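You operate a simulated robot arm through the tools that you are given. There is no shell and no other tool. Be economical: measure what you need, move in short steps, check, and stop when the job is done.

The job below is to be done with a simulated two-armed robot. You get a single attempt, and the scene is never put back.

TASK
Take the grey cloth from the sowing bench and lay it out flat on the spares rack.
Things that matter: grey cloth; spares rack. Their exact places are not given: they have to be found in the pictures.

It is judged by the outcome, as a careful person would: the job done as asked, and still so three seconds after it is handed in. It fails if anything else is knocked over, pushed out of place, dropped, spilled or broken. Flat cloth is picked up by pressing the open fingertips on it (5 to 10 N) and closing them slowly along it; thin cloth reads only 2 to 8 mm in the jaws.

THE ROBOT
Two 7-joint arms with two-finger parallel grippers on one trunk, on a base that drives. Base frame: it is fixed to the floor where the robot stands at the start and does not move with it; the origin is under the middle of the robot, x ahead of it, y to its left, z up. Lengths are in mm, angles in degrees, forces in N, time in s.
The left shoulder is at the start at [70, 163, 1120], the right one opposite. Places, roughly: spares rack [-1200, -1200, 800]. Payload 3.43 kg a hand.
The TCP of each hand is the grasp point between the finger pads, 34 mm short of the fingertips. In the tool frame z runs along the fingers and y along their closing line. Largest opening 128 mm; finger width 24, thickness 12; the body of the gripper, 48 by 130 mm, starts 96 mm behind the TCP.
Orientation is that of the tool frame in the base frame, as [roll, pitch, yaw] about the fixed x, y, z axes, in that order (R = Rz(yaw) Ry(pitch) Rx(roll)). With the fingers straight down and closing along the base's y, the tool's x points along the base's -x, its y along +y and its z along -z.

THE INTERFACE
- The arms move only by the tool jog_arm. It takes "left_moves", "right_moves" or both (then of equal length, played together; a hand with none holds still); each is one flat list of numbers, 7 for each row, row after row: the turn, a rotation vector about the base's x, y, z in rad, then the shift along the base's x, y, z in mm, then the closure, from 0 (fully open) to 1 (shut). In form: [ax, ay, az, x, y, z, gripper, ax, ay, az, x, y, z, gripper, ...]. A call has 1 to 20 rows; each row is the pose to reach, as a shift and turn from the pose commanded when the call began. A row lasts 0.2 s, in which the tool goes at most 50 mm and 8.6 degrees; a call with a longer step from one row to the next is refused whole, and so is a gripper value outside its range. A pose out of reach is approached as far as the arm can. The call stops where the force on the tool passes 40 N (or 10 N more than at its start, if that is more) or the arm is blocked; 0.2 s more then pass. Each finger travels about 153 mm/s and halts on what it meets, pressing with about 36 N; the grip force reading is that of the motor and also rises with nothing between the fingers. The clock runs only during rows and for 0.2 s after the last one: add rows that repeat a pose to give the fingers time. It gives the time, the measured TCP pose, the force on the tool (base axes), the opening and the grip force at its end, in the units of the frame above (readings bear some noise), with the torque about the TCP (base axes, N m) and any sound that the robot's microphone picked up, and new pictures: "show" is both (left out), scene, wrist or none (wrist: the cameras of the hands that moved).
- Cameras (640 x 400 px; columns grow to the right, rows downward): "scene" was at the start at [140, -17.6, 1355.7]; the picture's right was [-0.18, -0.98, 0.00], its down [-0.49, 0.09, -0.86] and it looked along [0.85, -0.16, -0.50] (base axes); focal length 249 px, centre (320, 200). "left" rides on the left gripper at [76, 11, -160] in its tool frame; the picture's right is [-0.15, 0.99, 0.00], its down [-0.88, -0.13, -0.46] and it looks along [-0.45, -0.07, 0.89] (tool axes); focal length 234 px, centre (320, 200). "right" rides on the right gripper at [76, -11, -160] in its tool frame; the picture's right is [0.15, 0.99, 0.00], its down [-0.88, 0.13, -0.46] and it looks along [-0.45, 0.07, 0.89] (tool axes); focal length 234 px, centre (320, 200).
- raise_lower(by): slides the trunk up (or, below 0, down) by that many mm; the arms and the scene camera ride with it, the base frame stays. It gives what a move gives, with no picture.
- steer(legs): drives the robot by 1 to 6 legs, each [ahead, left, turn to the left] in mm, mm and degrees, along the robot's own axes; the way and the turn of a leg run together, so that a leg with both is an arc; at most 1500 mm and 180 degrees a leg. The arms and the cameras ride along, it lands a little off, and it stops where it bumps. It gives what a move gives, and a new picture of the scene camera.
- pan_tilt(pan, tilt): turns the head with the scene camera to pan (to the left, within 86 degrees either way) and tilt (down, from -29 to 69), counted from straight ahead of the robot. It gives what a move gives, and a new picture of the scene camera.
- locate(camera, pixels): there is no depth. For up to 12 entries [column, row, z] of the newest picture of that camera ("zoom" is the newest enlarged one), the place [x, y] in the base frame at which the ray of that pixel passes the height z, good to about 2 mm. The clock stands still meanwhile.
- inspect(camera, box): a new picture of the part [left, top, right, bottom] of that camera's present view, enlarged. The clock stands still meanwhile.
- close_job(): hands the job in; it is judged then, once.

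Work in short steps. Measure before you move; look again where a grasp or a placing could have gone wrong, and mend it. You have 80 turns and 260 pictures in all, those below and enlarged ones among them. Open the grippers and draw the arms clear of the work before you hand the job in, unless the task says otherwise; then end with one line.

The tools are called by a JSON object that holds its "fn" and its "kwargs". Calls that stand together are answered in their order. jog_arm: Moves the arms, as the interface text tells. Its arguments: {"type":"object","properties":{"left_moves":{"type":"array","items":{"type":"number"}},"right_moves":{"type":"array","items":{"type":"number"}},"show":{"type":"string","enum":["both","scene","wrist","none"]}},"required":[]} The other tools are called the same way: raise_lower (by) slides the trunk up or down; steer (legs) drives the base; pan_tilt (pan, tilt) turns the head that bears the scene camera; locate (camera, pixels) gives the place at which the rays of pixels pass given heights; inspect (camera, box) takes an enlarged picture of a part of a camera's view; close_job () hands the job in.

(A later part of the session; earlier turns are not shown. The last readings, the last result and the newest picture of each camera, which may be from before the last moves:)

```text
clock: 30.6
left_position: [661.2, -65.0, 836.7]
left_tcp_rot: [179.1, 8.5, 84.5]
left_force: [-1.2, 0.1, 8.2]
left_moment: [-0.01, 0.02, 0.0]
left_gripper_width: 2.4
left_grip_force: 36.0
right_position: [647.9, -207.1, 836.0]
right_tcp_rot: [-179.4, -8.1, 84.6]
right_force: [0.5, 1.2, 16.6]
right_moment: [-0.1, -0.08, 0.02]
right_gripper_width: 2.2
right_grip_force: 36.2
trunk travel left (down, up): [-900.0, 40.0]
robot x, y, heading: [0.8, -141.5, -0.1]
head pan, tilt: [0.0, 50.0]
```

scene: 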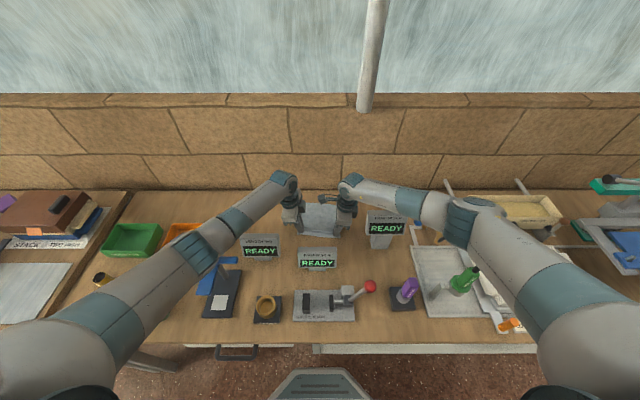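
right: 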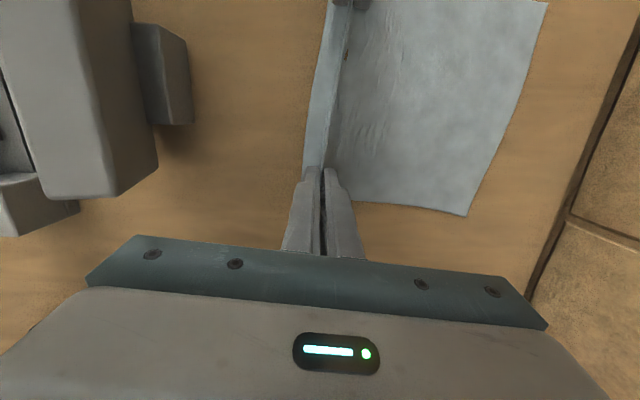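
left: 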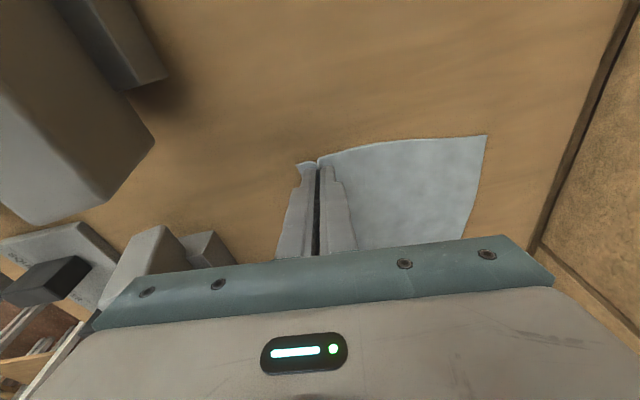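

A clean ridge runs between both hands, widths 2.4 and 2.2 mm. I lift both together.

{"fn": "jog_arm", "kwargs": {"left_moves": [0, 0, 0, 0, 0, 6, 1, 0, 0, 0, 0, 0, 14, 1, 0, 0, 0, 0, 0, 26, 1, 0, 0, 0, 0, 0, 40, 1, 0, 0, 0, 0, 0, 56, 1, 0, 0, 0, 0, 0, 72, 1, 0, 0, 0, 0, 0, 88, 1, 0, 0, 0, 0, 0, 104, 1, 0, 0, 0, 0, 0, 120, 1, 0, 0, 0, 0, 0, 136, 1, 0, 0, 0, 0, 0, 152, 1, 0, 0, 0, 0, 0, 168, 1, 0, 0, 0, 0, 0, 184, 1, 0, 0, 0, 0, 0, 200, 1, 0, 0, 0, 0, 0, 216, 1, 0, 0, 0, 0, 0, 232, 1, 0, 0, 0, 0, 0, 240, 1, 0, 0, 0, 0, 0, 240, 1], "right_moves": [0, 0, 0, 0, 0, 6, 1, 0, 0, 0, 0, 0, 14, 1, 0, 0, 0, 0, 0, 26, 1, 0, 0, 0, 0, 0, 40, 1, 0, 0, 0, 0, 0, 56, 1, 0, 0, 0, 0, 0, 72, 1, 0, 0, 0, 0, 0, 88, 1, 0, 0, 0, 0, 0, 104, 1, 0, 0, 0, 0, 0, 120, 1, 0, 0, 0, 0, 0, 136, 1, 0, 0, 0, 0, 0, 152, 1, 0, 0, 0, 0, 0, 168, 1, 0, 0, 0, 0, 0, 184, 1, 0, 0, 0, 0, 0, 200, 1, 0, 0, 0, 0, 0, 216, 1, 0, 0, 0, 0, 0, 232, 1, 0, 0, 0, 0, 0, 240, 1, 0, 0, 0, 0, 0, 240, 1]}}

```text
clock: 34.4
left_position: [662.6, -64.6, 1075.6]
left_tcp_rot: [179.3, 8.5, 84.6]
left_force: [-0.4, -3.1, -0.3]
left_moment: [-0.09, 0.03, 0.03]
left_gripper_width: 2.3
left_grip_force: 35.7
right_position: [648.0, -207.6, 1074.7]
right_tcp_rot: [-179.1, -8.1, 84.6]
right_force: [0.5, 3.1, -0.4]
right_moment: [0.1, -0.01, 0.01]
right_gripper_width: 2.3
right_grip_force: 35.9
trunk travel left (down, up): [-900.0, 40.0]
robot x, y, heading: [-1.6, -141.4, -0.2]
head pan, tilt: [0.0, 50.0]
```

scene: 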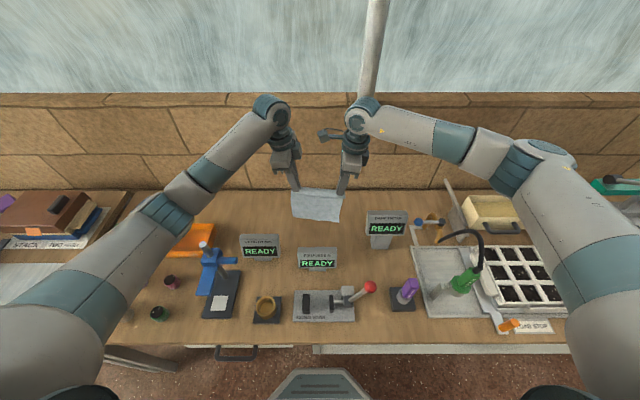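
right: 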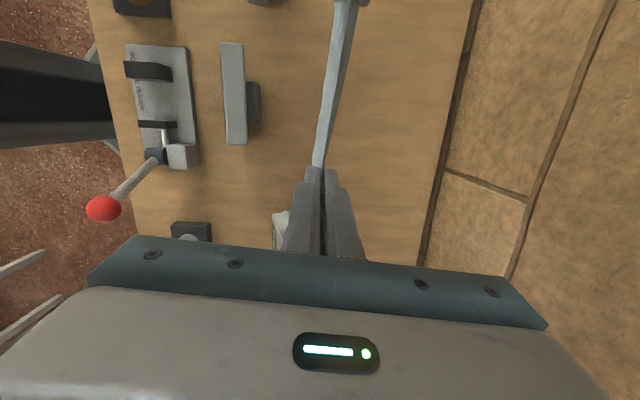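
left: 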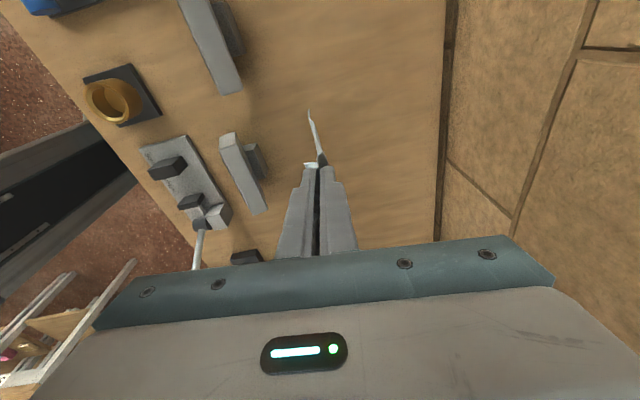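

Cloth hangs between the hands. I raise 120 mm more to clear the instruments, easing the tension 1 mm, then look around for the way to the rack.

{"fn": "jog_arm", "kwargs": {"left_moves": [0, 0, 0, 0, -0.5, 15, 1, 0, 0, 0, 0, -1, 35, 1, 0, 0, 0, 0, -1, 55, 1, 0, 0, 0, 0, -1, 75, 1, 0, 0, 0, 0, -1, 95, 1, 0, 0, 0, 0, -1, 110, 1, 0, 0, 0, 0, -1, 120, 1], "right_moves": [0, 0, 0, 0, 0, 15, 1, 0, 0, 0, 0, 0, 35, 1, 0, 0, 0, 0, 0, 55, 1, 0, 0, 0, 0, 0, 75, 1, 0, 0, 0, 0, 0, 95, 1, 0, 0, 0, 0, 0, 110, 1, 0, 0, 0, 0, 0, 120, 1], "show": "none"}}

{"fn": "pan_tilt", "kwargs": {"pan": -86, "tilt": 25}}

{"fn": "pan_tilt", "kwargs": {"pan": 86, "tilt": 25}}

```text
clock: 36.0
left_position: [664.7, -64.6, 1195.9]
left_tcp_rot: [179.2, 8.5, 84.5]
left_force: [0.4, -3.2, 0.6]
left_moment: [-0.07, 0.0, 0.02]
left_gripper_width: 2.4
left_grip_force: 36.4
right_position: [648.1, -209.5, 1193.8]
right_tcp_rot: [-179.3, -8.2, 84.6]
right_force: [0.5, 3.1, -0.2]
right_moment: [0.13, -0.03, -0.02]
right_gripper_width: 2.0
right_grip_force: 35.8
trunk travel left (down, up): [-900.0, 40.0]
robot x, y, heading: [1.6, -140.4, 0.1]
head pan, tilt: [0.0, 50.0]
```

```text
clock: 37.6
left_position: [664.3, -63.6, 1194.7]
left_tcp_rot: [179.3, 8.4, 84.4]
left_force: [-0.6, -3.5, 0.4]
left_moment: [-0.12, -0.02, 0.03]
left_gripper_width: 2.4
left_grip_force: 35.8
right_position: [648.8, -210.1, 1194.1]
right_tcp_rot: [-179.2, -8.1, 84.5]
right_force: [0.7, 3.6, -0.4]
right_moment: [0.07, -0.01, -0.02]
right_gripper_width: 2.5
right_grip_force: 36.0
trunk travel left (down, up): [-900.0, 40.0]
robot x, y, heading: [4.8, -142.6, -0.5]
head pan, tilt: [-85.9, 25.0]
```

scene: 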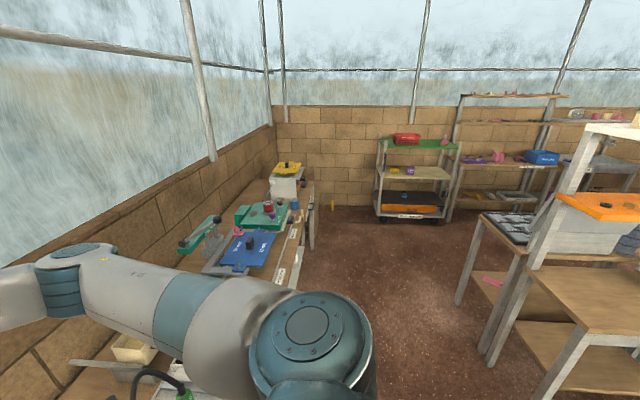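

```text
clock: 40.2
left_position: [664.5, -65.9, 1194.6]
left_tcp_rot: [179.3, 8.6, 84.5]
left_force: [-0.8, -3.9, -0.5]
left_moment: [-0.1, 0.0, 0.0]
left_gripper_width: 2.6
left_grip_force: 36.2
right_position: [648.5, -209.7, 1193.1]
right_tcp_rot: [-179.2, -8.1, 84.6]
right_force: [0.5, 4.2, 0.1]
right_moment: [0.11, 0.01, 0.0]
right_gripper_width: 2.3
right_grip_force: 36.4
trunk travel left (down, up): [-900.0, 40.0]
robot x, y, heading: [2.6, -144.2, 0.2]
head pan, tilt: [85.9, 25.0]
```

scene: 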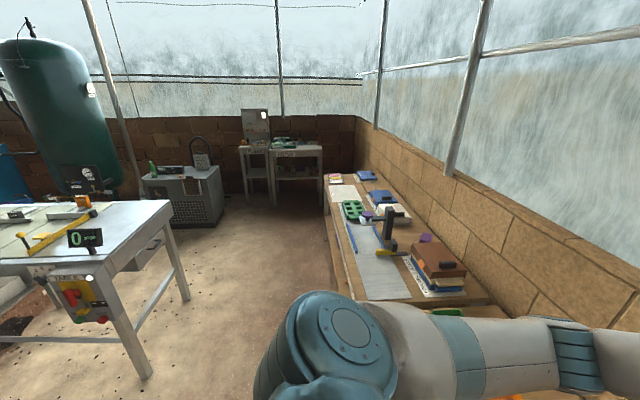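

Shelves stand behind me to the right. I measure how near the left-side table's legs are, then turn the head right again to measure the shelf legs.

{"fn": "locate", "kwargs": {"camera": "scene", "pixels": [[147, 377, 0], [186, 300, 0], [170, 205, 850], [97, 252, 850], [210, 228, 0]]}}

{"fn": "pan_tilt", "kwargs": {"pan": -86, "tilt": 50}}

```text
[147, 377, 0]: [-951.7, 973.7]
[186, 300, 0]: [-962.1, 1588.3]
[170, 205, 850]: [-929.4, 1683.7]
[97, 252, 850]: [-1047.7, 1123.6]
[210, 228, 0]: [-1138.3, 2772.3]
```

```text
clock: 42.8
left_position: [662.9, -64.8, 1195.6]
left_tcp_rot: [179.2, 8.5, 84.5]
left_force: [-1.0, -3.7, -0.1]
left_moment: [-0.15, 0.02, -0.01]
left_gripper_width: 2.3
left_grip_force: 35.8
right_position: [648.0, -210.1, 1193.4]
right_tcp_rot: [-179.2, -8.2, 84.5]
right_force: [-0.3, 4.7, -0.4]
right_moment: [0.12, -0.01, -0.01]
right_gripper_width: 2.3
right_grip_force: 35.8
trunk travel left (down, up): [-900.0, 40.0]
robot x, y, heading: [1.3, -144.0, 0.1]
head pan, tilt: [-85.9, 50.0]
```

scene: 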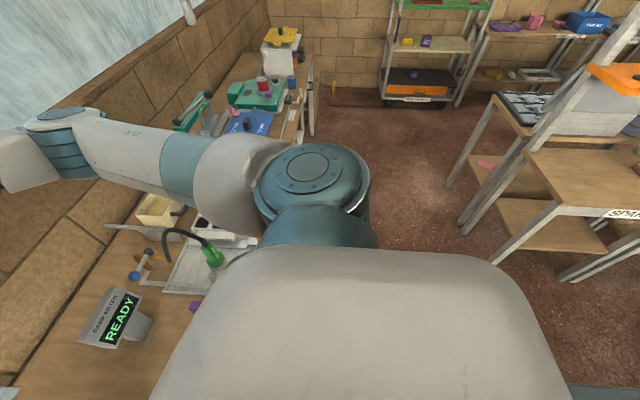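

The near unit is labelled "SPAR…": the spares rack. I measure its corner and feet.

{"fn": "locate", "kwargs": {"camera": "scene", "pixels": [[562, 207, 800], [527, 150, 800], [463, 224, 0], [530, 315, 0], [565, 280, 0], [448, 187, 0]]}}

{"fn": "inspect", "kwargs": {"camera": "scene", "box": [430, 20, 640, 330]}}

```text
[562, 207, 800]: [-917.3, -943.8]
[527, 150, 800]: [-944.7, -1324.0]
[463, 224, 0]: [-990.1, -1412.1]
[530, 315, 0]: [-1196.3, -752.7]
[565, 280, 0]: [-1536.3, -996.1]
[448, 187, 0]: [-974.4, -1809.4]
```

```text
1.29 times, centred on (535, 175) of scene
```

zoom: 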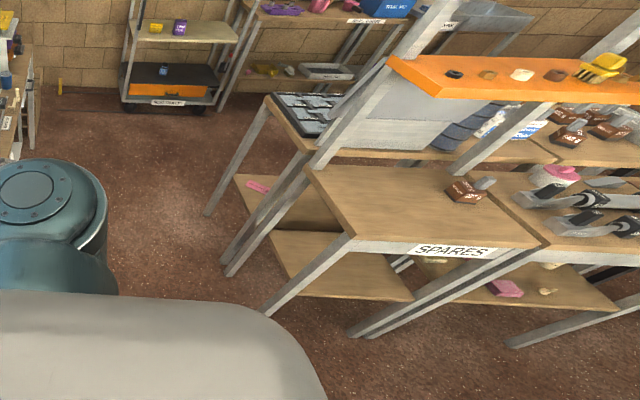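

The spares rack's near corner is at about (-917,-944), its label side facing +y, so I'll approach it heading -90°. First I back away 600 mm and turn right 90°.

{"fn": "steer", "kwargs": {"legs": [[-600, 0, 0], [0, 0, -90]]}}

{"fn": "pan_tilt", "kwargs": {"pan": -40, "tilt": 35}}

{"fn": "pan_tilt", "kwargs": {"pan": -86, "tilt": 35}}

```text
clock: 49.9
left_position: [-515.9, -797.1, 1194.4]
left_tcp_rot: [179.3, 8.5, -5.5]
left_force: [-4.4, 0.4, -0.3]
left_moment: [-0.01, 0.14, 0.03]
left_gripper_width: 2.2
left_grip_force: 36.1
right_position: [-659.9, -781.0, 1194.8]
right_tcp_rot: [-179.2, -8.1, -5.4]
right_force: [3.8, -0.8, 0.9]
right_moment: [0.0, -0.14, 0.01]
right_gripper_width: 2.4
right_grip_force: 36.2
trunk travel left (down, up): [-900.0, 40.0]
robot x, y, heading: [-589.8, -133.6, -90.0]
head pan, tilt: [-85.9, 50.0]
```

scene: 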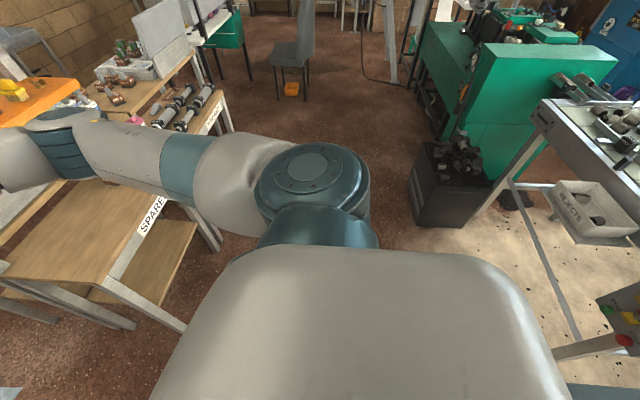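

```text
clock: 51.0
left_position: [-516.1, -796.4, 1195.5]
left_tcp_rot: [179.2, 8.4, -5.5]
left_force: [-3.4, 0.9, -0.2]
left_moment: [0.02, 0.11, 0.01]
left_gripper_width: 2.1
left_grip_force: 36.0
right_position: [-659.6, -782.8, 1193.5]
right_tcp_rot: [-179.1, -8.0, -5.4]
right_force: [3.5, 0.5, -0.4]
right_moment: [0.0, -0.12, 0.04]
right_gripper_width: 2.1
right_grip_force: 36.6
trunk travel left (down, up): [-900.0, 40.0]
robot x, y, heading: [-594.1, -135.7, -90.3]
head pan, tilt: [-40.0, 35.0]
```

scene: 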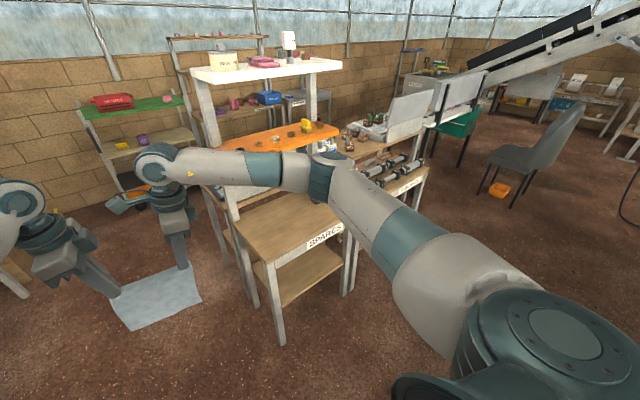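

```text
clock: 52.2
left_position: [-515.6, -796.9, 1194.7]
left_tcp_rot: [179.3, 8.5, -5.5]
left_force: [-3.3, 1.0, -0.1]
left_moment: [0.03, 0.14, 0.04]
left_gripper_width: 2.2
left_grip_force: 36.2
right_position: [-660.7, -781.6, 1195.5]
right_tcp_rot: [-179.2, -8.1, -5.3]
right_force: [3.0, -0.2, 0.4]
right_moment: [0.0, -0.11, 0.07]
right_gripper_width: 2.3
right_grip_force: 35.8
trunk travel left (down, up): [-900.0, 40.0]
robot x, y, heading: [-589.0, -131.9, -90.1]
head pan, tilt: [-85.9, 35.0]
```

scene: 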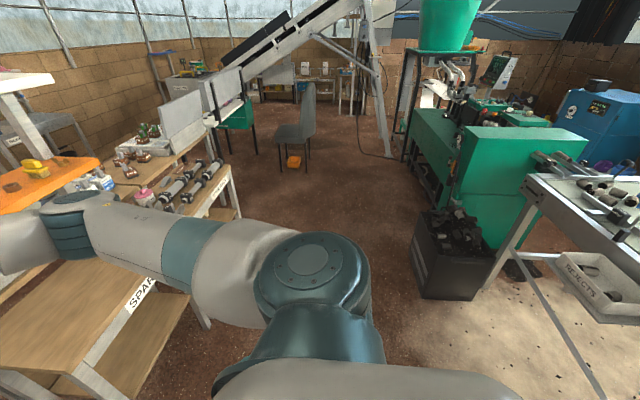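

The way to my right is free at least to the far green machine; I check the distances of the dark crate and table leg.

{"fn": "locate", "kwargs": {"camera": "scene", "pixels": [[415, 285, 0], [470, 298, 0], [490, 290, 0], [540, 190, 850], [210, 325, 0]]}}

{"fn": "steer", "kwargs": {"legs": [[-100, 0, 0], [0, -300, 0]]}}

{"fn": "pan_tilt", "kwargs": {"pan": -12, "tilt": 40}}

```text
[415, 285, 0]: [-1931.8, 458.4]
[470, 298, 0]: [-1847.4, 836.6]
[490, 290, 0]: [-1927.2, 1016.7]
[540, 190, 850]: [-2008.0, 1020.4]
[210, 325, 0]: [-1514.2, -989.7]
```

```text
clock: 55.0
left_position: [-828.3, -696.5, 1194.5]
left_tcp_rot: [179.3, 8.7, -6.0]
left_force: [-4.6, 0.6, -0.7]
left_moment: [-0.01, 0.11, 0.07]
left_gripper_width: 2.5
left_grip_force: 36.1
right_position: [-974.8, -680.4, 1193.2]
right_tcp_rot: [-179.2, -7.9, -5.9]
right_force: [3.2, -0.3, -0.1]
right_moment: [0.0, -0.06, 0.06]
right_gripper_width: 2.0
right_grip_force: 35.6
trunk travel left (down, up): [-900.0, 40.0]
robot x, y, heading: [-902.2, -33.5, -90.5]
head pan, tilt: [-85.9, 35.0]
```

scene: 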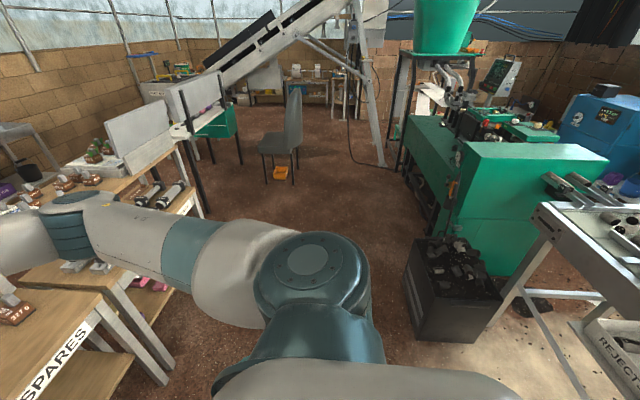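

```text
clock: 56.5
left_position: [-830.6, -697.1, 1195.4]
left_tcp_rot: [179.1, 8.5, -6.0]
left_force: [-3.3, 1.2, 0.9]
left_moment: [0.0, 0.07, 0.07]
left_gripper_width: 2.5
left_grip_force: 35.5
right_position: [-975.4, -679.8, 1194.0]
right_tcp_rot: [-179.3, -8.2, -6.0]
right_force: [4.3, -0.6, 0.1]
right_moment: [0.01, -0.1, 0.05]
right_gripper_width: 2.3
right_grip_force: 35.4
trunk travel left (down, up): [-900.0, 40.0]
robot x, y, heading: [-900.7, -32.6, -90.7]
head pan, tilt: [-12.0, 40.0]
```

scene: 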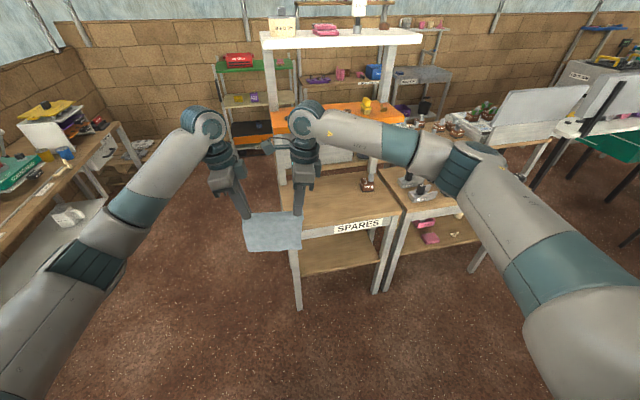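

Now the SPARES shelf is visible at about (285-402, 165-237), with an item near (368,183). I measure it and enlarge.

{"fn": "locate", "kwargs": {"camera": "scene", "pixels": [[299, 238, 800], [402, 209, 800], [378, 176, 800], [368, 188, 800], [360, 190, 800], [282, 185, 800], [297, 308, 0], [375, 291, 0]]}}

{"fn": "inspect", "kwargs": {"camera": "scene", "box": [230, 10, 470, 310]}}

```text
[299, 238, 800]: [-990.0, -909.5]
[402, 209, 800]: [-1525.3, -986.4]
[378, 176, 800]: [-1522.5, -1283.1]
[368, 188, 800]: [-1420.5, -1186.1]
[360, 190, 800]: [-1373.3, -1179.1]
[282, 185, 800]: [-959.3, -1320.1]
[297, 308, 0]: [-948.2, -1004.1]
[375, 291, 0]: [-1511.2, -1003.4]
```

```text
1.33 times, centred on (350, 160) of scene
```

zoom: 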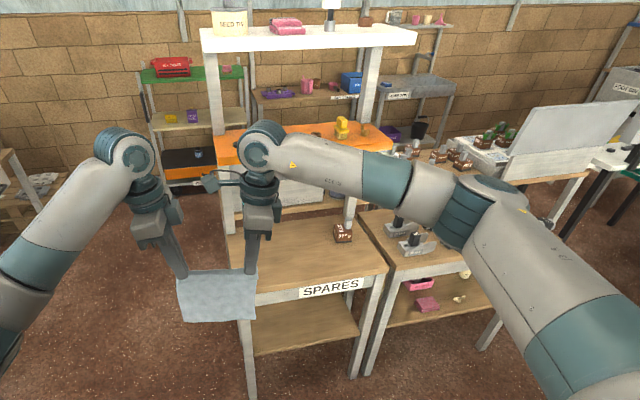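

I take rays to the orange upper shelf's corner for triangulation, then strafe 240 mm further right to centre on the free part of the shelf.

{"fn": "locate", "kwargs": {"camera": "scene", "pixels": [[274, 134, 1000], [274, 134, 1100], [402, 124, 1000], [402, 124, 1100], [299, 238, 750], [299, 238, 850]]}}

{"fn": "steer", "kwargs": {"legs": [[0, -240, 0.6]]}}

{"fn": "pan_tilt", "kwargs": {"pan": 0, "tilt": 40}}

```text
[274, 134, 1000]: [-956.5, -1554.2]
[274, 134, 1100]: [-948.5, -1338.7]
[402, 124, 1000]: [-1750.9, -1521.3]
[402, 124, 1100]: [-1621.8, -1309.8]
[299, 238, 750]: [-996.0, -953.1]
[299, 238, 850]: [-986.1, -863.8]
```

```text
clock: 58.2
left_position: [-1055.3, -694.2, 1194.9]
left_tcp_rot: [179.2, 8.7, -5.2]
left_force: [-3.6, 0.3, 0.0]
left_moment: [0.03, 0.17, 0.02]
left_gripper_width: 2.3
left_grip_force: 35.8
right_position: [-1199.2, -678.4, 1194.1]
right_tcp_rot: [-179.2, -8.0, -5.2]
right_force: [4.5, -0.5, 0.5]
right_moment: [-0.02, -0.07, 0.04]
right_gripper_width: 2.5
right_grip_force: 36.3
trunk travel left (down, up): [-900.0, 40.0]
robot x, y, heading: [-1136.2, -29.6, -89.9]
head pan, tilt: [-12.0, 40.0]
```

scene: 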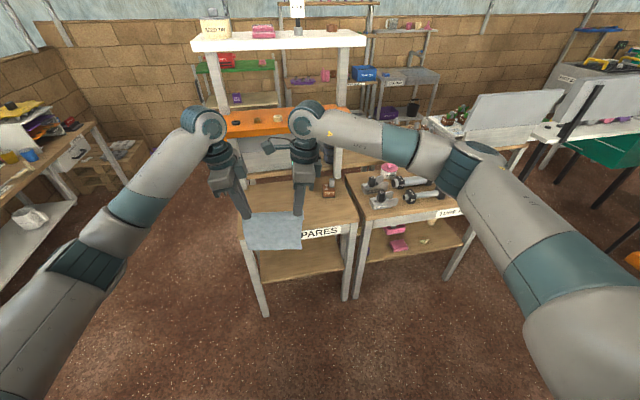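

```text
clock: 59.0
left_position: [-1059.6, -693.8, 1194.2]
left_tcp_rot: [179.3, 8.6, -5.2]
left_force: [-3.5, 0.3, -0.2]
left_moment: [-0.01, 0.08, 0.02]
left_gripper_width: 2.4
left_grip_force: 36.2
right_position: [-1202.6, -678.8, 1193.6]
right_tcp_rot: [-179.2, -8.1, -5.0]
right_force: [2.7, -0.1, -0.5]
right_moment: [-0.01, -0.11, 0.02]
right_gripper_width: 2.3
right_grip_force: 36.1
trunk travel left (down, up): [-900.0, 40.0]
robot x, y, heading: [-1136.7, -27.3, -90.0]
head pan, tilt: [0.0, 40.0]
```

scene: 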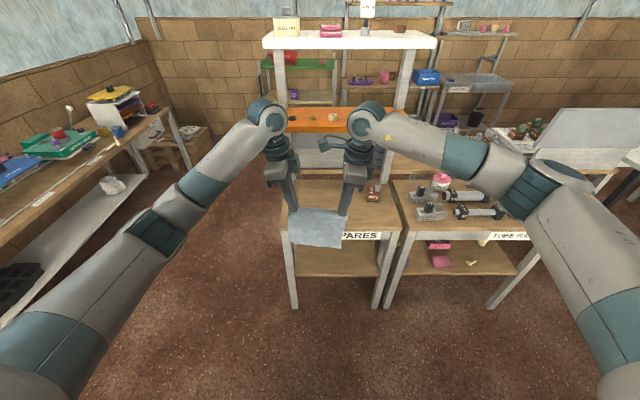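

I measure the shelf from this viewpoint.

{"fn": "locate", "kwargs": {"camera": "scene", "pixels": [[294, 308, 0], [376, 308, 0], [282, 231, 800], [402, 230, 800], [373, 200, 800], [366, 199, 800], [282, 182, 800], [388, 178, 800], [285, 131, 1100], [285, 131, 1050], [285, 131, 1000]]}}

{"fn": "inspect", "kwargs": {"camera": "scene", "box": [250, 90, 442, 330]}}

```text
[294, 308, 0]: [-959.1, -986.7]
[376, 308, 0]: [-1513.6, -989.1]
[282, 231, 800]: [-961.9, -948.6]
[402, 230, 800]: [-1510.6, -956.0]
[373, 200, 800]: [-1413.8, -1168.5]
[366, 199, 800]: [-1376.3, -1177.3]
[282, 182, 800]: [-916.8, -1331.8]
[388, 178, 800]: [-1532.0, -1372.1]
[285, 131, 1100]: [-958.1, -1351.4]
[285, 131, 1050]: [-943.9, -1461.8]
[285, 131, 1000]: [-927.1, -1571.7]
```

```text
1.67 times, centred on (346, 210) of scene
```

zoom: 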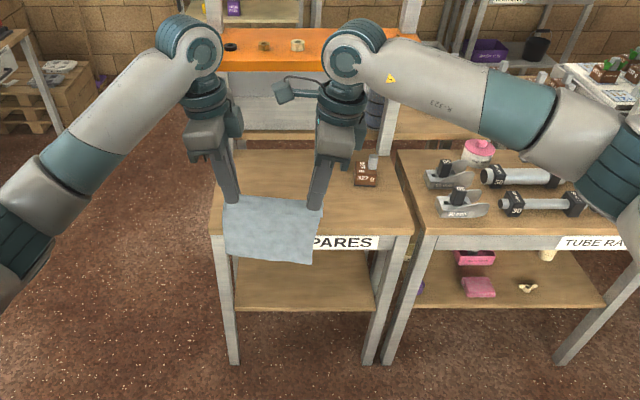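

Free shelf area spans x≈-960…-1360, y≈-960…-1330, upper shelves are behind y≈-1350; hands are centred at x≈-1131. I drive ahead 440 mm.

{"fn": "steer", "kwargs": {"legs": [[300, 0, 0], [140, 0, 0]]}}

{"fn": "pan_tilt", "kwargs": {"pan": 0, "tilt": 50}}

{"fn": "jog_arm", "kwargs": {"left_moves": [0, 0, 0, 0, 0, 0, 1], "right_moves": [0, 0, 0, 0, 0, 0, 1], "show": "wrist"}}

```text
clock: 61.9
left_position: [-1056.1, -1104.6, 1194.5]
left_tcp_rot: [-179.7, 8.4, -5.6]
left_force: [-1.8, -0.1, -0.7]
left_moment: [0.03, 0.04, 0.07]
left_gripper_width: 2.2
left_grip_force: 36.2
right_position: [-1199.3, -1096.6, 1191.6]
right_tcp_rot: [-179.1, -8.1, -5.0]
right_force: [1.4, -0.1, 0.6]
right_moment: [0.03, -0.02, 0.03]
right_gripper_width: 2.4
right_grip_force: 36.0
trunk travel left (down, up): [-900.0, 40.0]
robot x, y, heading: [-1134.5, -447.5, -89.9]
head pan, tilt: [0.0, 40.0]
stopped in leg 2: the force on the tool passed its limit (the readings are from after the stop); the commanded pose is now the measured one
```

scene: 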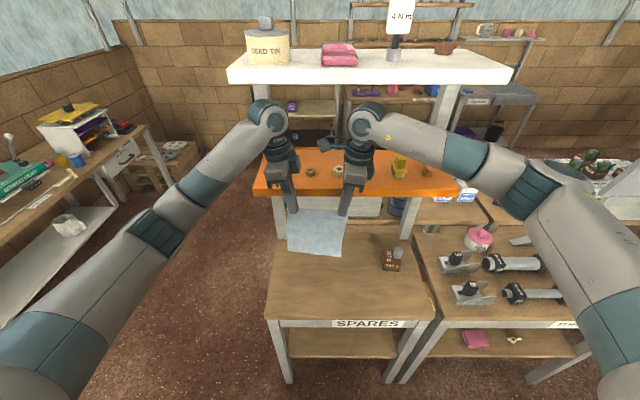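

```text
clock: 62.6
left_position: [-1054.9, -1104.5, 1195.0]
left_tcp_rot: [-179.7, 8.4, -5.6]
left_force: [-2.1, 0.4, -0.3]
left_moment: [0.01, 0.06, 0.04]
left_gripper_width: 2.4
left_grip_force: 36.0
right_position: [-1199.4, -1094.9, 1192.9]
right_tcp_rot: [-179.2, -8.1, -5.0]
right_force: [1.6, -0.8, 0.0]
right_moment: [0.01, -0.06, 0.05]
right_gripper_width: 2.2
right_grip_force: 35.2
trunk travel left (down, up): [-900.0, 40.0]
robot x, y, heading: [-1135.9, -443.3, -89.4]
head pan, tilt: [0.0, 50.0]
```

scene: 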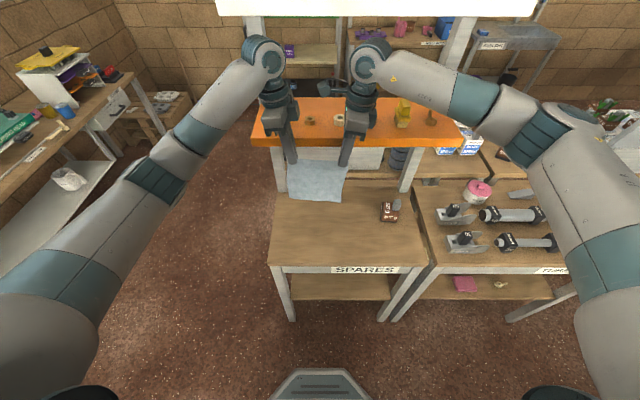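

```text
clock: 63.0
left_position: [-1056.8, -1101.6, 1194.1]
left_tcp_rot: [-179.8, 8.4, -5.6]
left_force: [-2.5, -0.4, -0.6]
left_moment: [0.02, 0.05, 0.03]
left_gripper_width: 2.2
left_grip_force: 35.8
right_position: [-1199.1, -1094.2, 1194.7]
right_tcp_rot: [-179.2, -8.1, -5.0]
right_force: [2.1, 0.2, -0.4]
right_moment: [0.0, -0.01, 0.05]
right_gripper_width: 2.1
right_grip_force: 36.5
trunk travel left (down, up): [-900.0, 40.0]
robot x, y, heading: [-1137.8, -447.9, -89.9]
head pan, tilt: [0.0, 50.0]
```

right: 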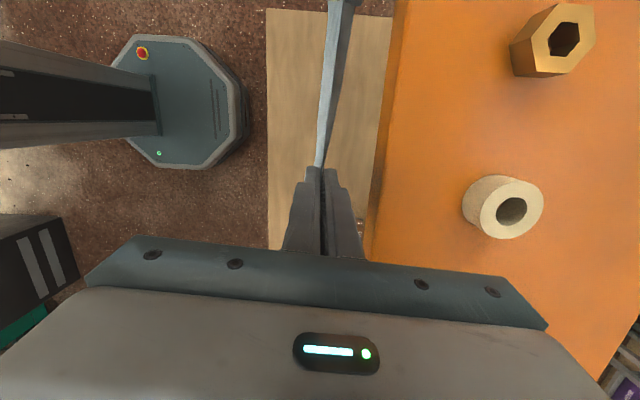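
left: 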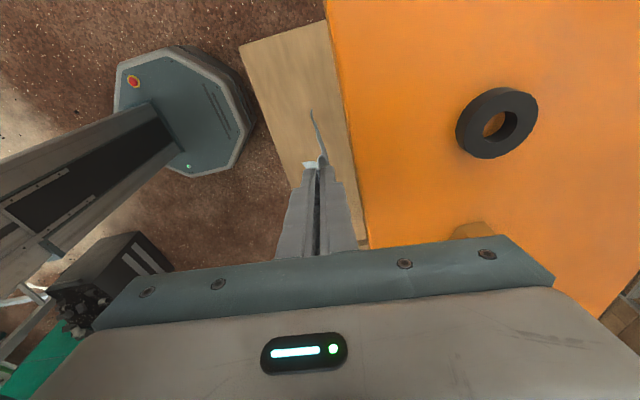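

Something touched while driving in: the upper shelves overhang. I triangulate the orange shelf's front edge and the white shelf with wrist and scene views.

{"fn": "locate", "kwargs": {"camera": "scene", "pixels": [[300, 147, 1000], [300, 147, 1100], [300, 147, 1200], [300, 16, 1300], [300, 16, 1400], [300, 16, 1500], [275, 265, 800], [420, 265, 800], [382, 219, 800], [397, 218, 800]]}}

{"fn": "locate", "kwargs": {"camera": "left", "pixels": [[340, 80, 1000], [340, 80, 1100], [340, 80, 1200], [240, 45, 800], [320, 240, 800], [300, 200, 800]]}}

{"fn": "locate", "kwargs": {"camera": "right", "pixels": [[376, 180, 1000], [376, 180, 1100], [376, 180, 1200], [267, 8, 800], [268, 200, 800]]}}

{"fn": "inspect", "kwargs": {"camera": "scene", "box": [210, 0, 482, 200]}}

```text
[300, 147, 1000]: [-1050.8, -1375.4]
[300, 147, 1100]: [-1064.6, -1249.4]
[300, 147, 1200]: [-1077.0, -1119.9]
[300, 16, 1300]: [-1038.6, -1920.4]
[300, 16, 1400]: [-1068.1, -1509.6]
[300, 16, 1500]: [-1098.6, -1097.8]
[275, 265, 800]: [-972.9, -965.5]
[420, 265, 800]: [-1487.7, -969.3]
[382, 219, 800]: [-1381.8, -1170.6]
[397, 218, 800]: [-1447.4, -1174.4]
```

```text
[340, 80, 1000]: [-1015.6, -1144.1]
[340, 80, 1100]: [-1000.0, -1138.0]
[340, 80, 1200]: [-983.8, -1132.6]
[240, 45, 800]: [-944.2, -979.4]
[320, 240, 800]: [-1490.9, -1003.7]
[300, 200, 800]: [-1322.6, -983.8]
```

```text
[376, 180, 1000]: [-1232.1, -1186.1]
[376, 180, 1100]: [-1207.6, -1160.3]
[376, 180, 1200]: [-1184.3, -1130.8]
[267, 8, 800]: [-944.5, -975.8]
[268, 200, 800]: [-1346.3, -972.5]
```

```text
2.00 times, centred on (346, 100) of scene
```

zoom: 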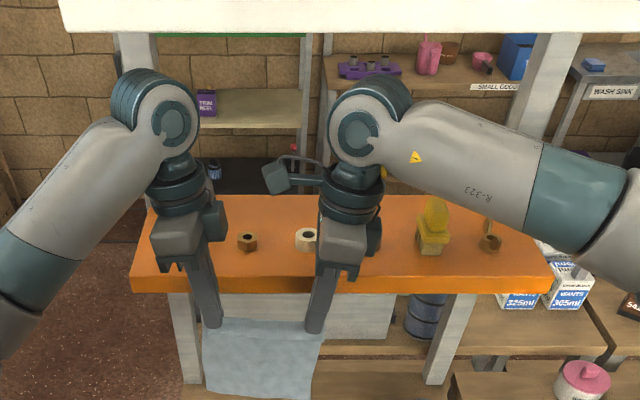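

The orange shelf overhangs from y≈-1135 back at z≈1175–1215, so I must lay the cloth from beneath its front: hands tilted 45° forward, cloth's free edge set down at y≈-1180, then drawn back toward me. First I back off 100 mm and lower the trunk 170 mm.

{"fn": "steer", "kwargs": {"legs": [[-100, 0, 0]]}}

{"fn": "raise_lower", "kwargs": {"by": -165}}

{"fn": "pan_tilt", "kwargs": {"pan": 0, "tilt": 45}}

```text
clock: 64.1
left_position: [-1056.4, -1006.9, 1192.8]
left_tcp_rot: [-179.6, 8.4, -5.6]
left_force: [-2.3, -0.1, -0.8]
left_moment: [-0.01, 0.06, 0.02]
left_gripper_width: 2.1
left_grip_force: 36.2
right_position: [-1199.4, -997.1, 1191.0]
right_tcp_rot: [-179.1, -8.2, -5.0]
right_force: [2.4, 0.4, -0.6]
right_moment: [0.0, -0.01, 0.0]
right_gripper_width: 2.4
right_grip_force: 35.8
trunk travel left (down, up): [-900.0, 40.0]
robot x, y, heading: [-1139.2, -346.7, -89.8]
head pan, tilt: [0.0, 50.0]
```

scene: 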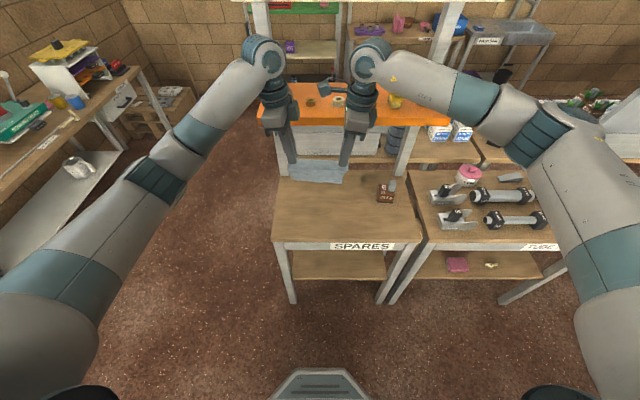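

```text
clock: 66.0
left_position: [-1056.0, -1002.5, 1029.6]
left_tcp_rot: [-179.9, 8.4, -5.7]
left_force: [-1.8, 0.6, -0.2]
left_moment: [-0.02, 0.03, 0.08]
left_gripper_width: 2.5
left_grip_force: 35.9
right_position: [-1200.2, -994.1, 1028.6]
right_tcp_rot: [-179.2, -8.1, -5.0]
right_force: [1.7, -0.7, -0.5]
right_moment: [-0.02, -0.03, 0.06]
right_gripper_width: 2.4
right_grip_force: 36.1
trunk travel left (down, up): [-735.0, 205.0]
robot x, y, heading: [-1137.1, -348.1, -89.6]
head pan, tilt: [0.0, 50.0]
```

```text
clock: 66.7
left_position: [-1055.0, -1003.2, 1030.7]
left_tcp_rot: [-179.7, 8.4, -5.6]
left_force: [-2.6, 0.3, 0.7]
left_moment: [-0.03, 0.07, 0.05]
left_gripper_width: 2.3
left_grip_force: 36.0
right_position: [-1200.4, -993.6, 1028.8]
right_tcp_rot: [-179.2, -8.0, -5.0]
right_force: [2.1, 0.9, 0.0]
right_moment: [-0.01, -0.04, 0.05]
right_gripper_width: 2.2
right_grip_force: 36.1
trunk travel left (down, up): [-735.0, 205.0]
robot x, y, heading: [-1136.7, -345.9, -89.9]
head pan, tilt: [0.0, 45.0]
```

scene: 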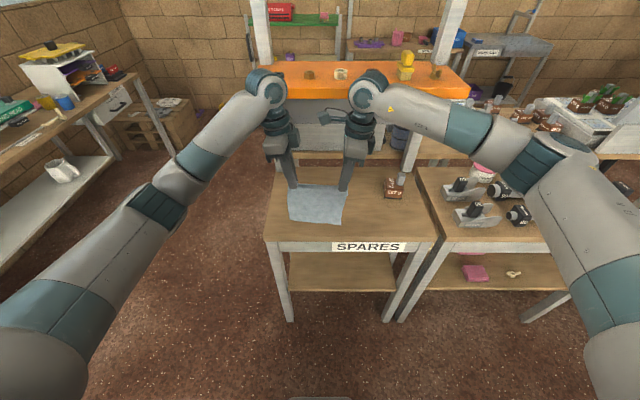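

Clear of the shelf. I tilt both hands 45° forward about their fingertips.

{"fn": "jog_arm", "kwargs": {"left_moves": [-0.1, 0, 0, 0, 3, 1, 1, -0.2, 0, 0, 0, 7, 1, 1, -0.3, 0, 0, 0, 10, 0, 1, -0.4, 0, 0, 0, 13, -1, 1, -0.5, 0, 0, 0, 16, -2, 1, -0.6, 0, 0, 0, 19, -4, 1, -0.7, 0, 0, 0, 22, -6, 1, -0.785, 0, 0, 0, 24, -8, 1, -0.785, 0, 0, 0, 24, -8, 1], "right_moves": [-0.1, 0, 0, 0, 1, 1, 1, -0.2, 0, 0, 0, 3, 1, 1, -0.3, 0, 0, 0, 5, 0, 1, -0.4, 0, 0, 0, 7, -1, 1, -0.5, 0, 0, 0, 9, -2, 1, -0.6, 0, 0, 0, 12, -3, 1, -0.7, 0, 0, 0, 14, -5, 1, -0.785, 0, 0, 0, 16, -7, 1, -0.785, 0, 0, 0, 16, -7, 1]}}

```text
clock: 68.7
left_position: [-1056.0, -979.7, 1022.8]
left_tcp_rot: [135.3, 2.0, -9.9]
left_force: [-4.6, 0.8, 0.0]
left_moment: [0.05, 0.09, -0.05]
left_gripper_width: 2.3
left_grip_force: 36.1
right_position: [-1199.9, -978.1, 1020.2]
right_tcp_rot: [135.2, -9.3, 2.4]
right_force: [4.2, -0.7, -0.4]
right_moment: [0.05, -0.09, 0.12]
right_gripper_width: 2.1
right_grip_force: 35.6
trunk travel left (down, up): [-735.0, 205.0]
robot x, y, heading: [-1140.4, -346.1, -90.0]
head pan, tilt: [0.0, 45.0]
```

scene: 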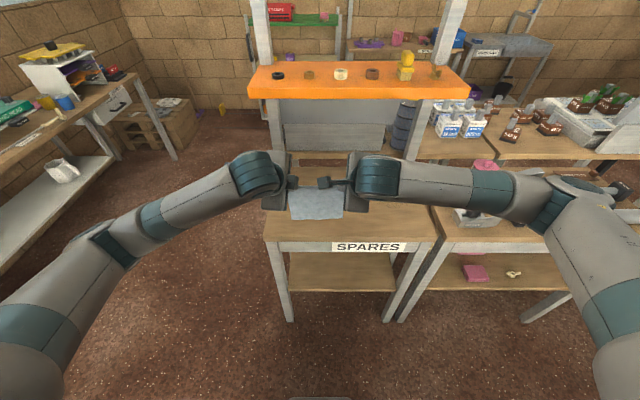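
right: 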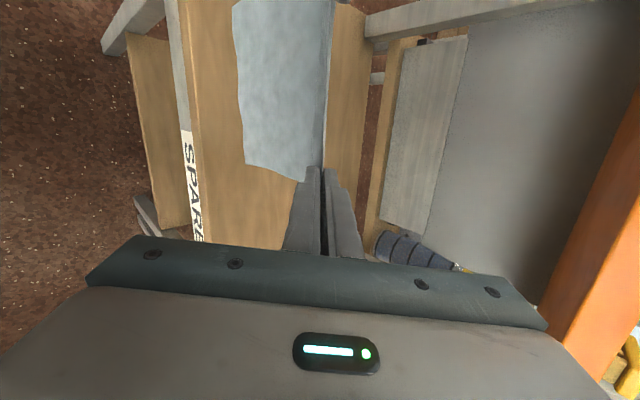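
left: 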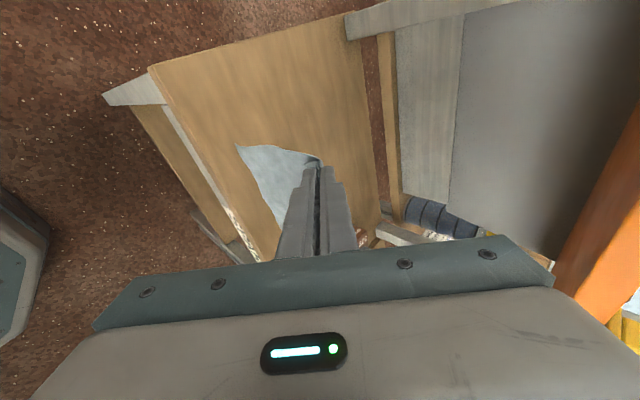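

Good posture. I check where the shelf surface ends at the back and at the front.

{"fn": "locate", "kwargs": {"camera": "left", "pixels": [[362, 60, 800], [375, 170, 800], [160, 80, 800], [215, 170, 800], [238, 148, 830]]}}

{"fn": "locate", "kwargs": {"camera": "right", "pixels": [[366, 60, 800], [358, 150, 800], [190, 80, 800], [238, 80, 830], [247, 163, 830]]}}

```text
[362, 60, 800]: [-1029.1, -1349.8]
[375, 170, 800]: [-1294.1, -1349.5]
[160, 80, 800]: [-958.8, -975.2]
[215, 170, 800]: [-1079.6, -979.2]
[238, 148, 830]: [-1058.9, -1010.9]
```

```text
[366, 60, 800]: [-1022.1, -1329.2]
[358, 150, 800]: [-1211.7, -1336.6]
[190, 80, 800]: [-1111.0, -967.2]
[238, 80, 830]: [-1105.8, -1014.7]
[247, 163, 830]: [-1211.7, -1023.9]
```

Surface runs y≈-972…-1345. I move the hands 200 mm forward under the overhang.

{"fn": "jog_arm", "kwargs": {"left_moves": [0, 0, 0, 0, -15, -2, 1, 0, 0, 0, 0, -35, -4, 1, 0, 0, 0, 0, -55, -6, 1, 0, 0, 0, 0, -75, -8, 1, 0, 0, 0, 0, -95, -8, 1, 0, 0, 0, 0, -115, -8, 1, 0, 0, 0, 0, -135, -8, 1, 0, 0, 0, 0, -155, -8, 1, 0, 0, 0, 0, -175, -8, 1, 0, 0, 0, 0, -190, -8, 1, 0, 0, 0, 0, -200, -8, 1, 0, 0, 0, 0, -200, -8, 1], "right_moves": [0, 0, 0, 0, -15, -2, 1, 0, 0, 0, 0, -35, -3, 1, 0, 0, 0, 0, -55, -4, 1, 0, 0, 0, 0, -75, -5, 1, 0, 0, 0, 0, -95, -5, 1, 0, 0, 0, 0, -115, -5, 1, 0, 0, 0, 0, -135, -5, 1, 0, 0, 0, 0, -155, -5, 1, 0, 0, 0, 0, -175, -5, 1, 0, 0, 0, 0, -190, -5, 1, 0, 0, 0, 0, -200, -5, 1, 0, 0, 0, 0, -200, -5, 1]}}

```text
clock: 71.3
left_position: [-1055.4, -1179.0, 1014.2]
left_tcp_rot: [135.5, 2.0, -9.8]
left_force: [-1.1, -1.2, 0.0]
left_moment: [0.03, 0.04, -0.02]
left_gripper_width: 2.3
left_grip_force: 36.2
right_position: [-1198.9, -1178.4, 1018.4]
right_tcp_rot: [135.3, -9.3, 2.3]
right_force: [1.2, 0.2, 0.8]
right_moment: [0.06, 0.03, 0.02]
right_gripper_width: 2.5
right_grip_force: 35.7
trunk travel left (down, up): [-735.0, 205.0]
robot x, y, heading: [-1135.5, -346.4, -89.9]
head pan, tilt: [0.0, 45.0]
```

scene: 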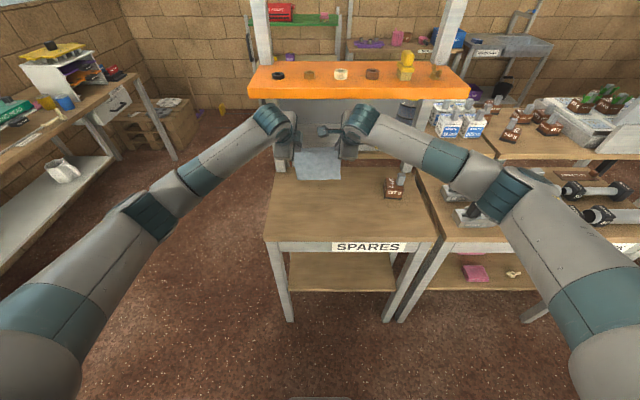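
right: 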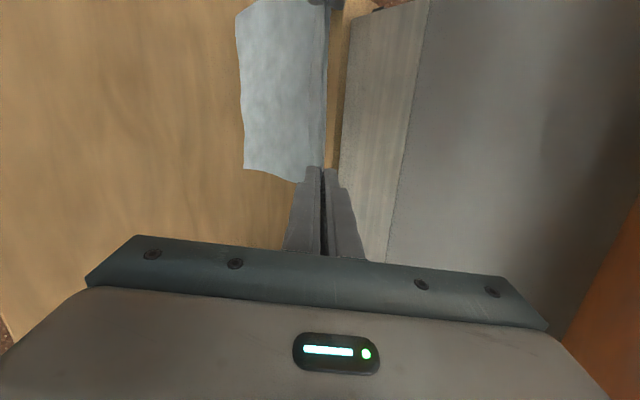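
left: 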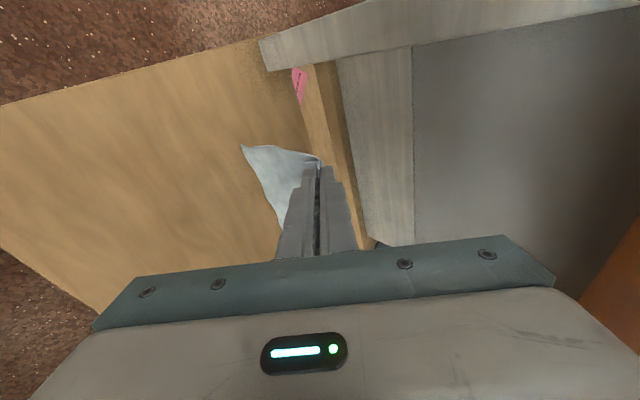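

Both hands are under the overhang with the cloth hanging. I lower ~43 mm so the free edge just reaches the surface, then look.

{"fn": "jog_arm", "kwargs": {"left_moves": [0, 0, 0, 0, 0, -10, 1, 0, 0, 0, 0, 0, -20, 1, 0, 0, 0, 0, 0, -30, 1, 0, 0, 0, 0, 0, -38, 1, 0, 0, 0, 0, 0, -43, 1, 0, 0, 0, 0, 0, -43, 1], "right_moves": [0, 0, 0, 0, 0, -11, 1, 0, 0, 0, 0, 0, -22, 1, 0, 0, 0, 0, 0, -33, 1, 0, 0, 0, 0, 0, -42, 1, 0, 0, 0, 0, 0, -47, 1, 0, 0, 0, 0, 0, -47, 1]}}

{"fn": "inspect", "kwargs": {"camera": "scene", "box": [240, 90, 440, 260]}}

```text
clock: 72.7
left_position: [-1054.9, -1177.3, 971.6]
left_tcp_rot: [135.5, 2.0, -9.9]
left_force: [-3.4, 0.5, -0.3]
left_moment: [0.05, 0.08, -0.03]
left_gripper_width: 2.1
left_grip_force: 35.8
right_position: [-1199.4, -1178.4, 968.2]
right_tcp_rot: [135.3, -9.3, 2.2]
right_force: [3.7, 0.8, 1.1]
right_moment: [0.02, -0.07, 0.07]
right_gripper_width: 2.6
right_grip_force: 35.7
trunk travel left (down, up): [-735.0, 205.0]
robot x, y, heading: [-1136.8, -346.7, -89.7]
head pan, tilt: [0.0, 45.0]
```

scene: 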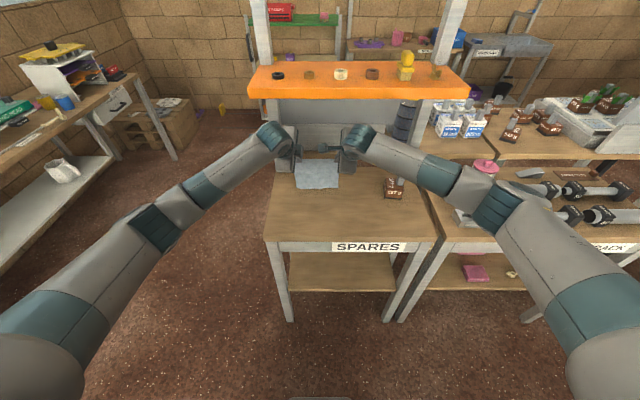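
right: 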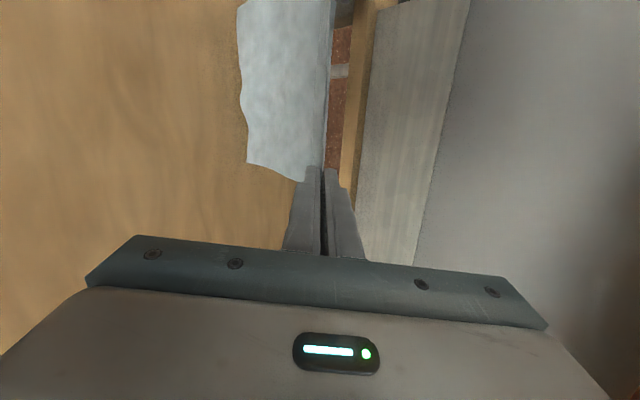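
left: 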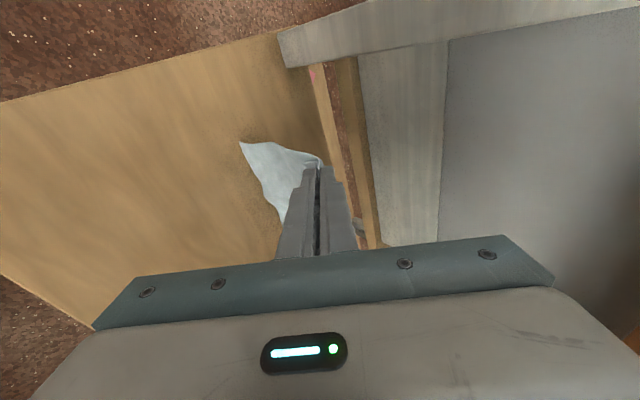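

```text
2.35 times, centred on (340, 175) of scene
```

zoom: 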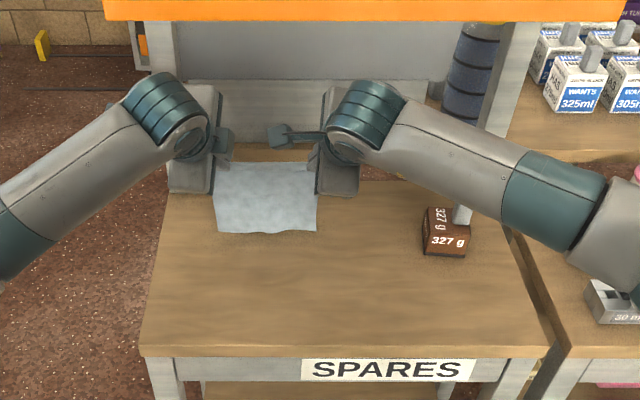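

I check the free edge's height from scene pixel rays.

{"fn": "locate", "kwargs": {"camera": "scene", "pixels": [[297, 188, 800], [297, 188, 810], [297, 188, 830], [337, 188, 800], [337, 188, 830]]}}

{"fn": "locate", "kwargs": {"camera": "right", "pixels": [[247, 163, 800], [247, 163, 810], [247, 163, 830], [240, 80, 800], [240, 80, 830]]}}

```text
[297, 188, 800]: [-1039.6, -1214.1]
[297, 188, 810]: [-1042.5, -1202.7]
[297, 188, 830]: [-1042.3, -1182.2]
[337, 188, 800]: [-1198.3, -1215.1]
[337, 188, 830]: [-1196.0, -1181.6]
```

```text
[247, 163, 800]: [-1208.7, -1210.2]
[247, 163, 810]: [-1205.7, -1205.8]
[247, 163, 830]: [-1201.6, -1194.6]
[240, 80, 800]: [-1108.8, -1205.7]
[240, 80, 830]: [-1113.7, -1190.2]
```

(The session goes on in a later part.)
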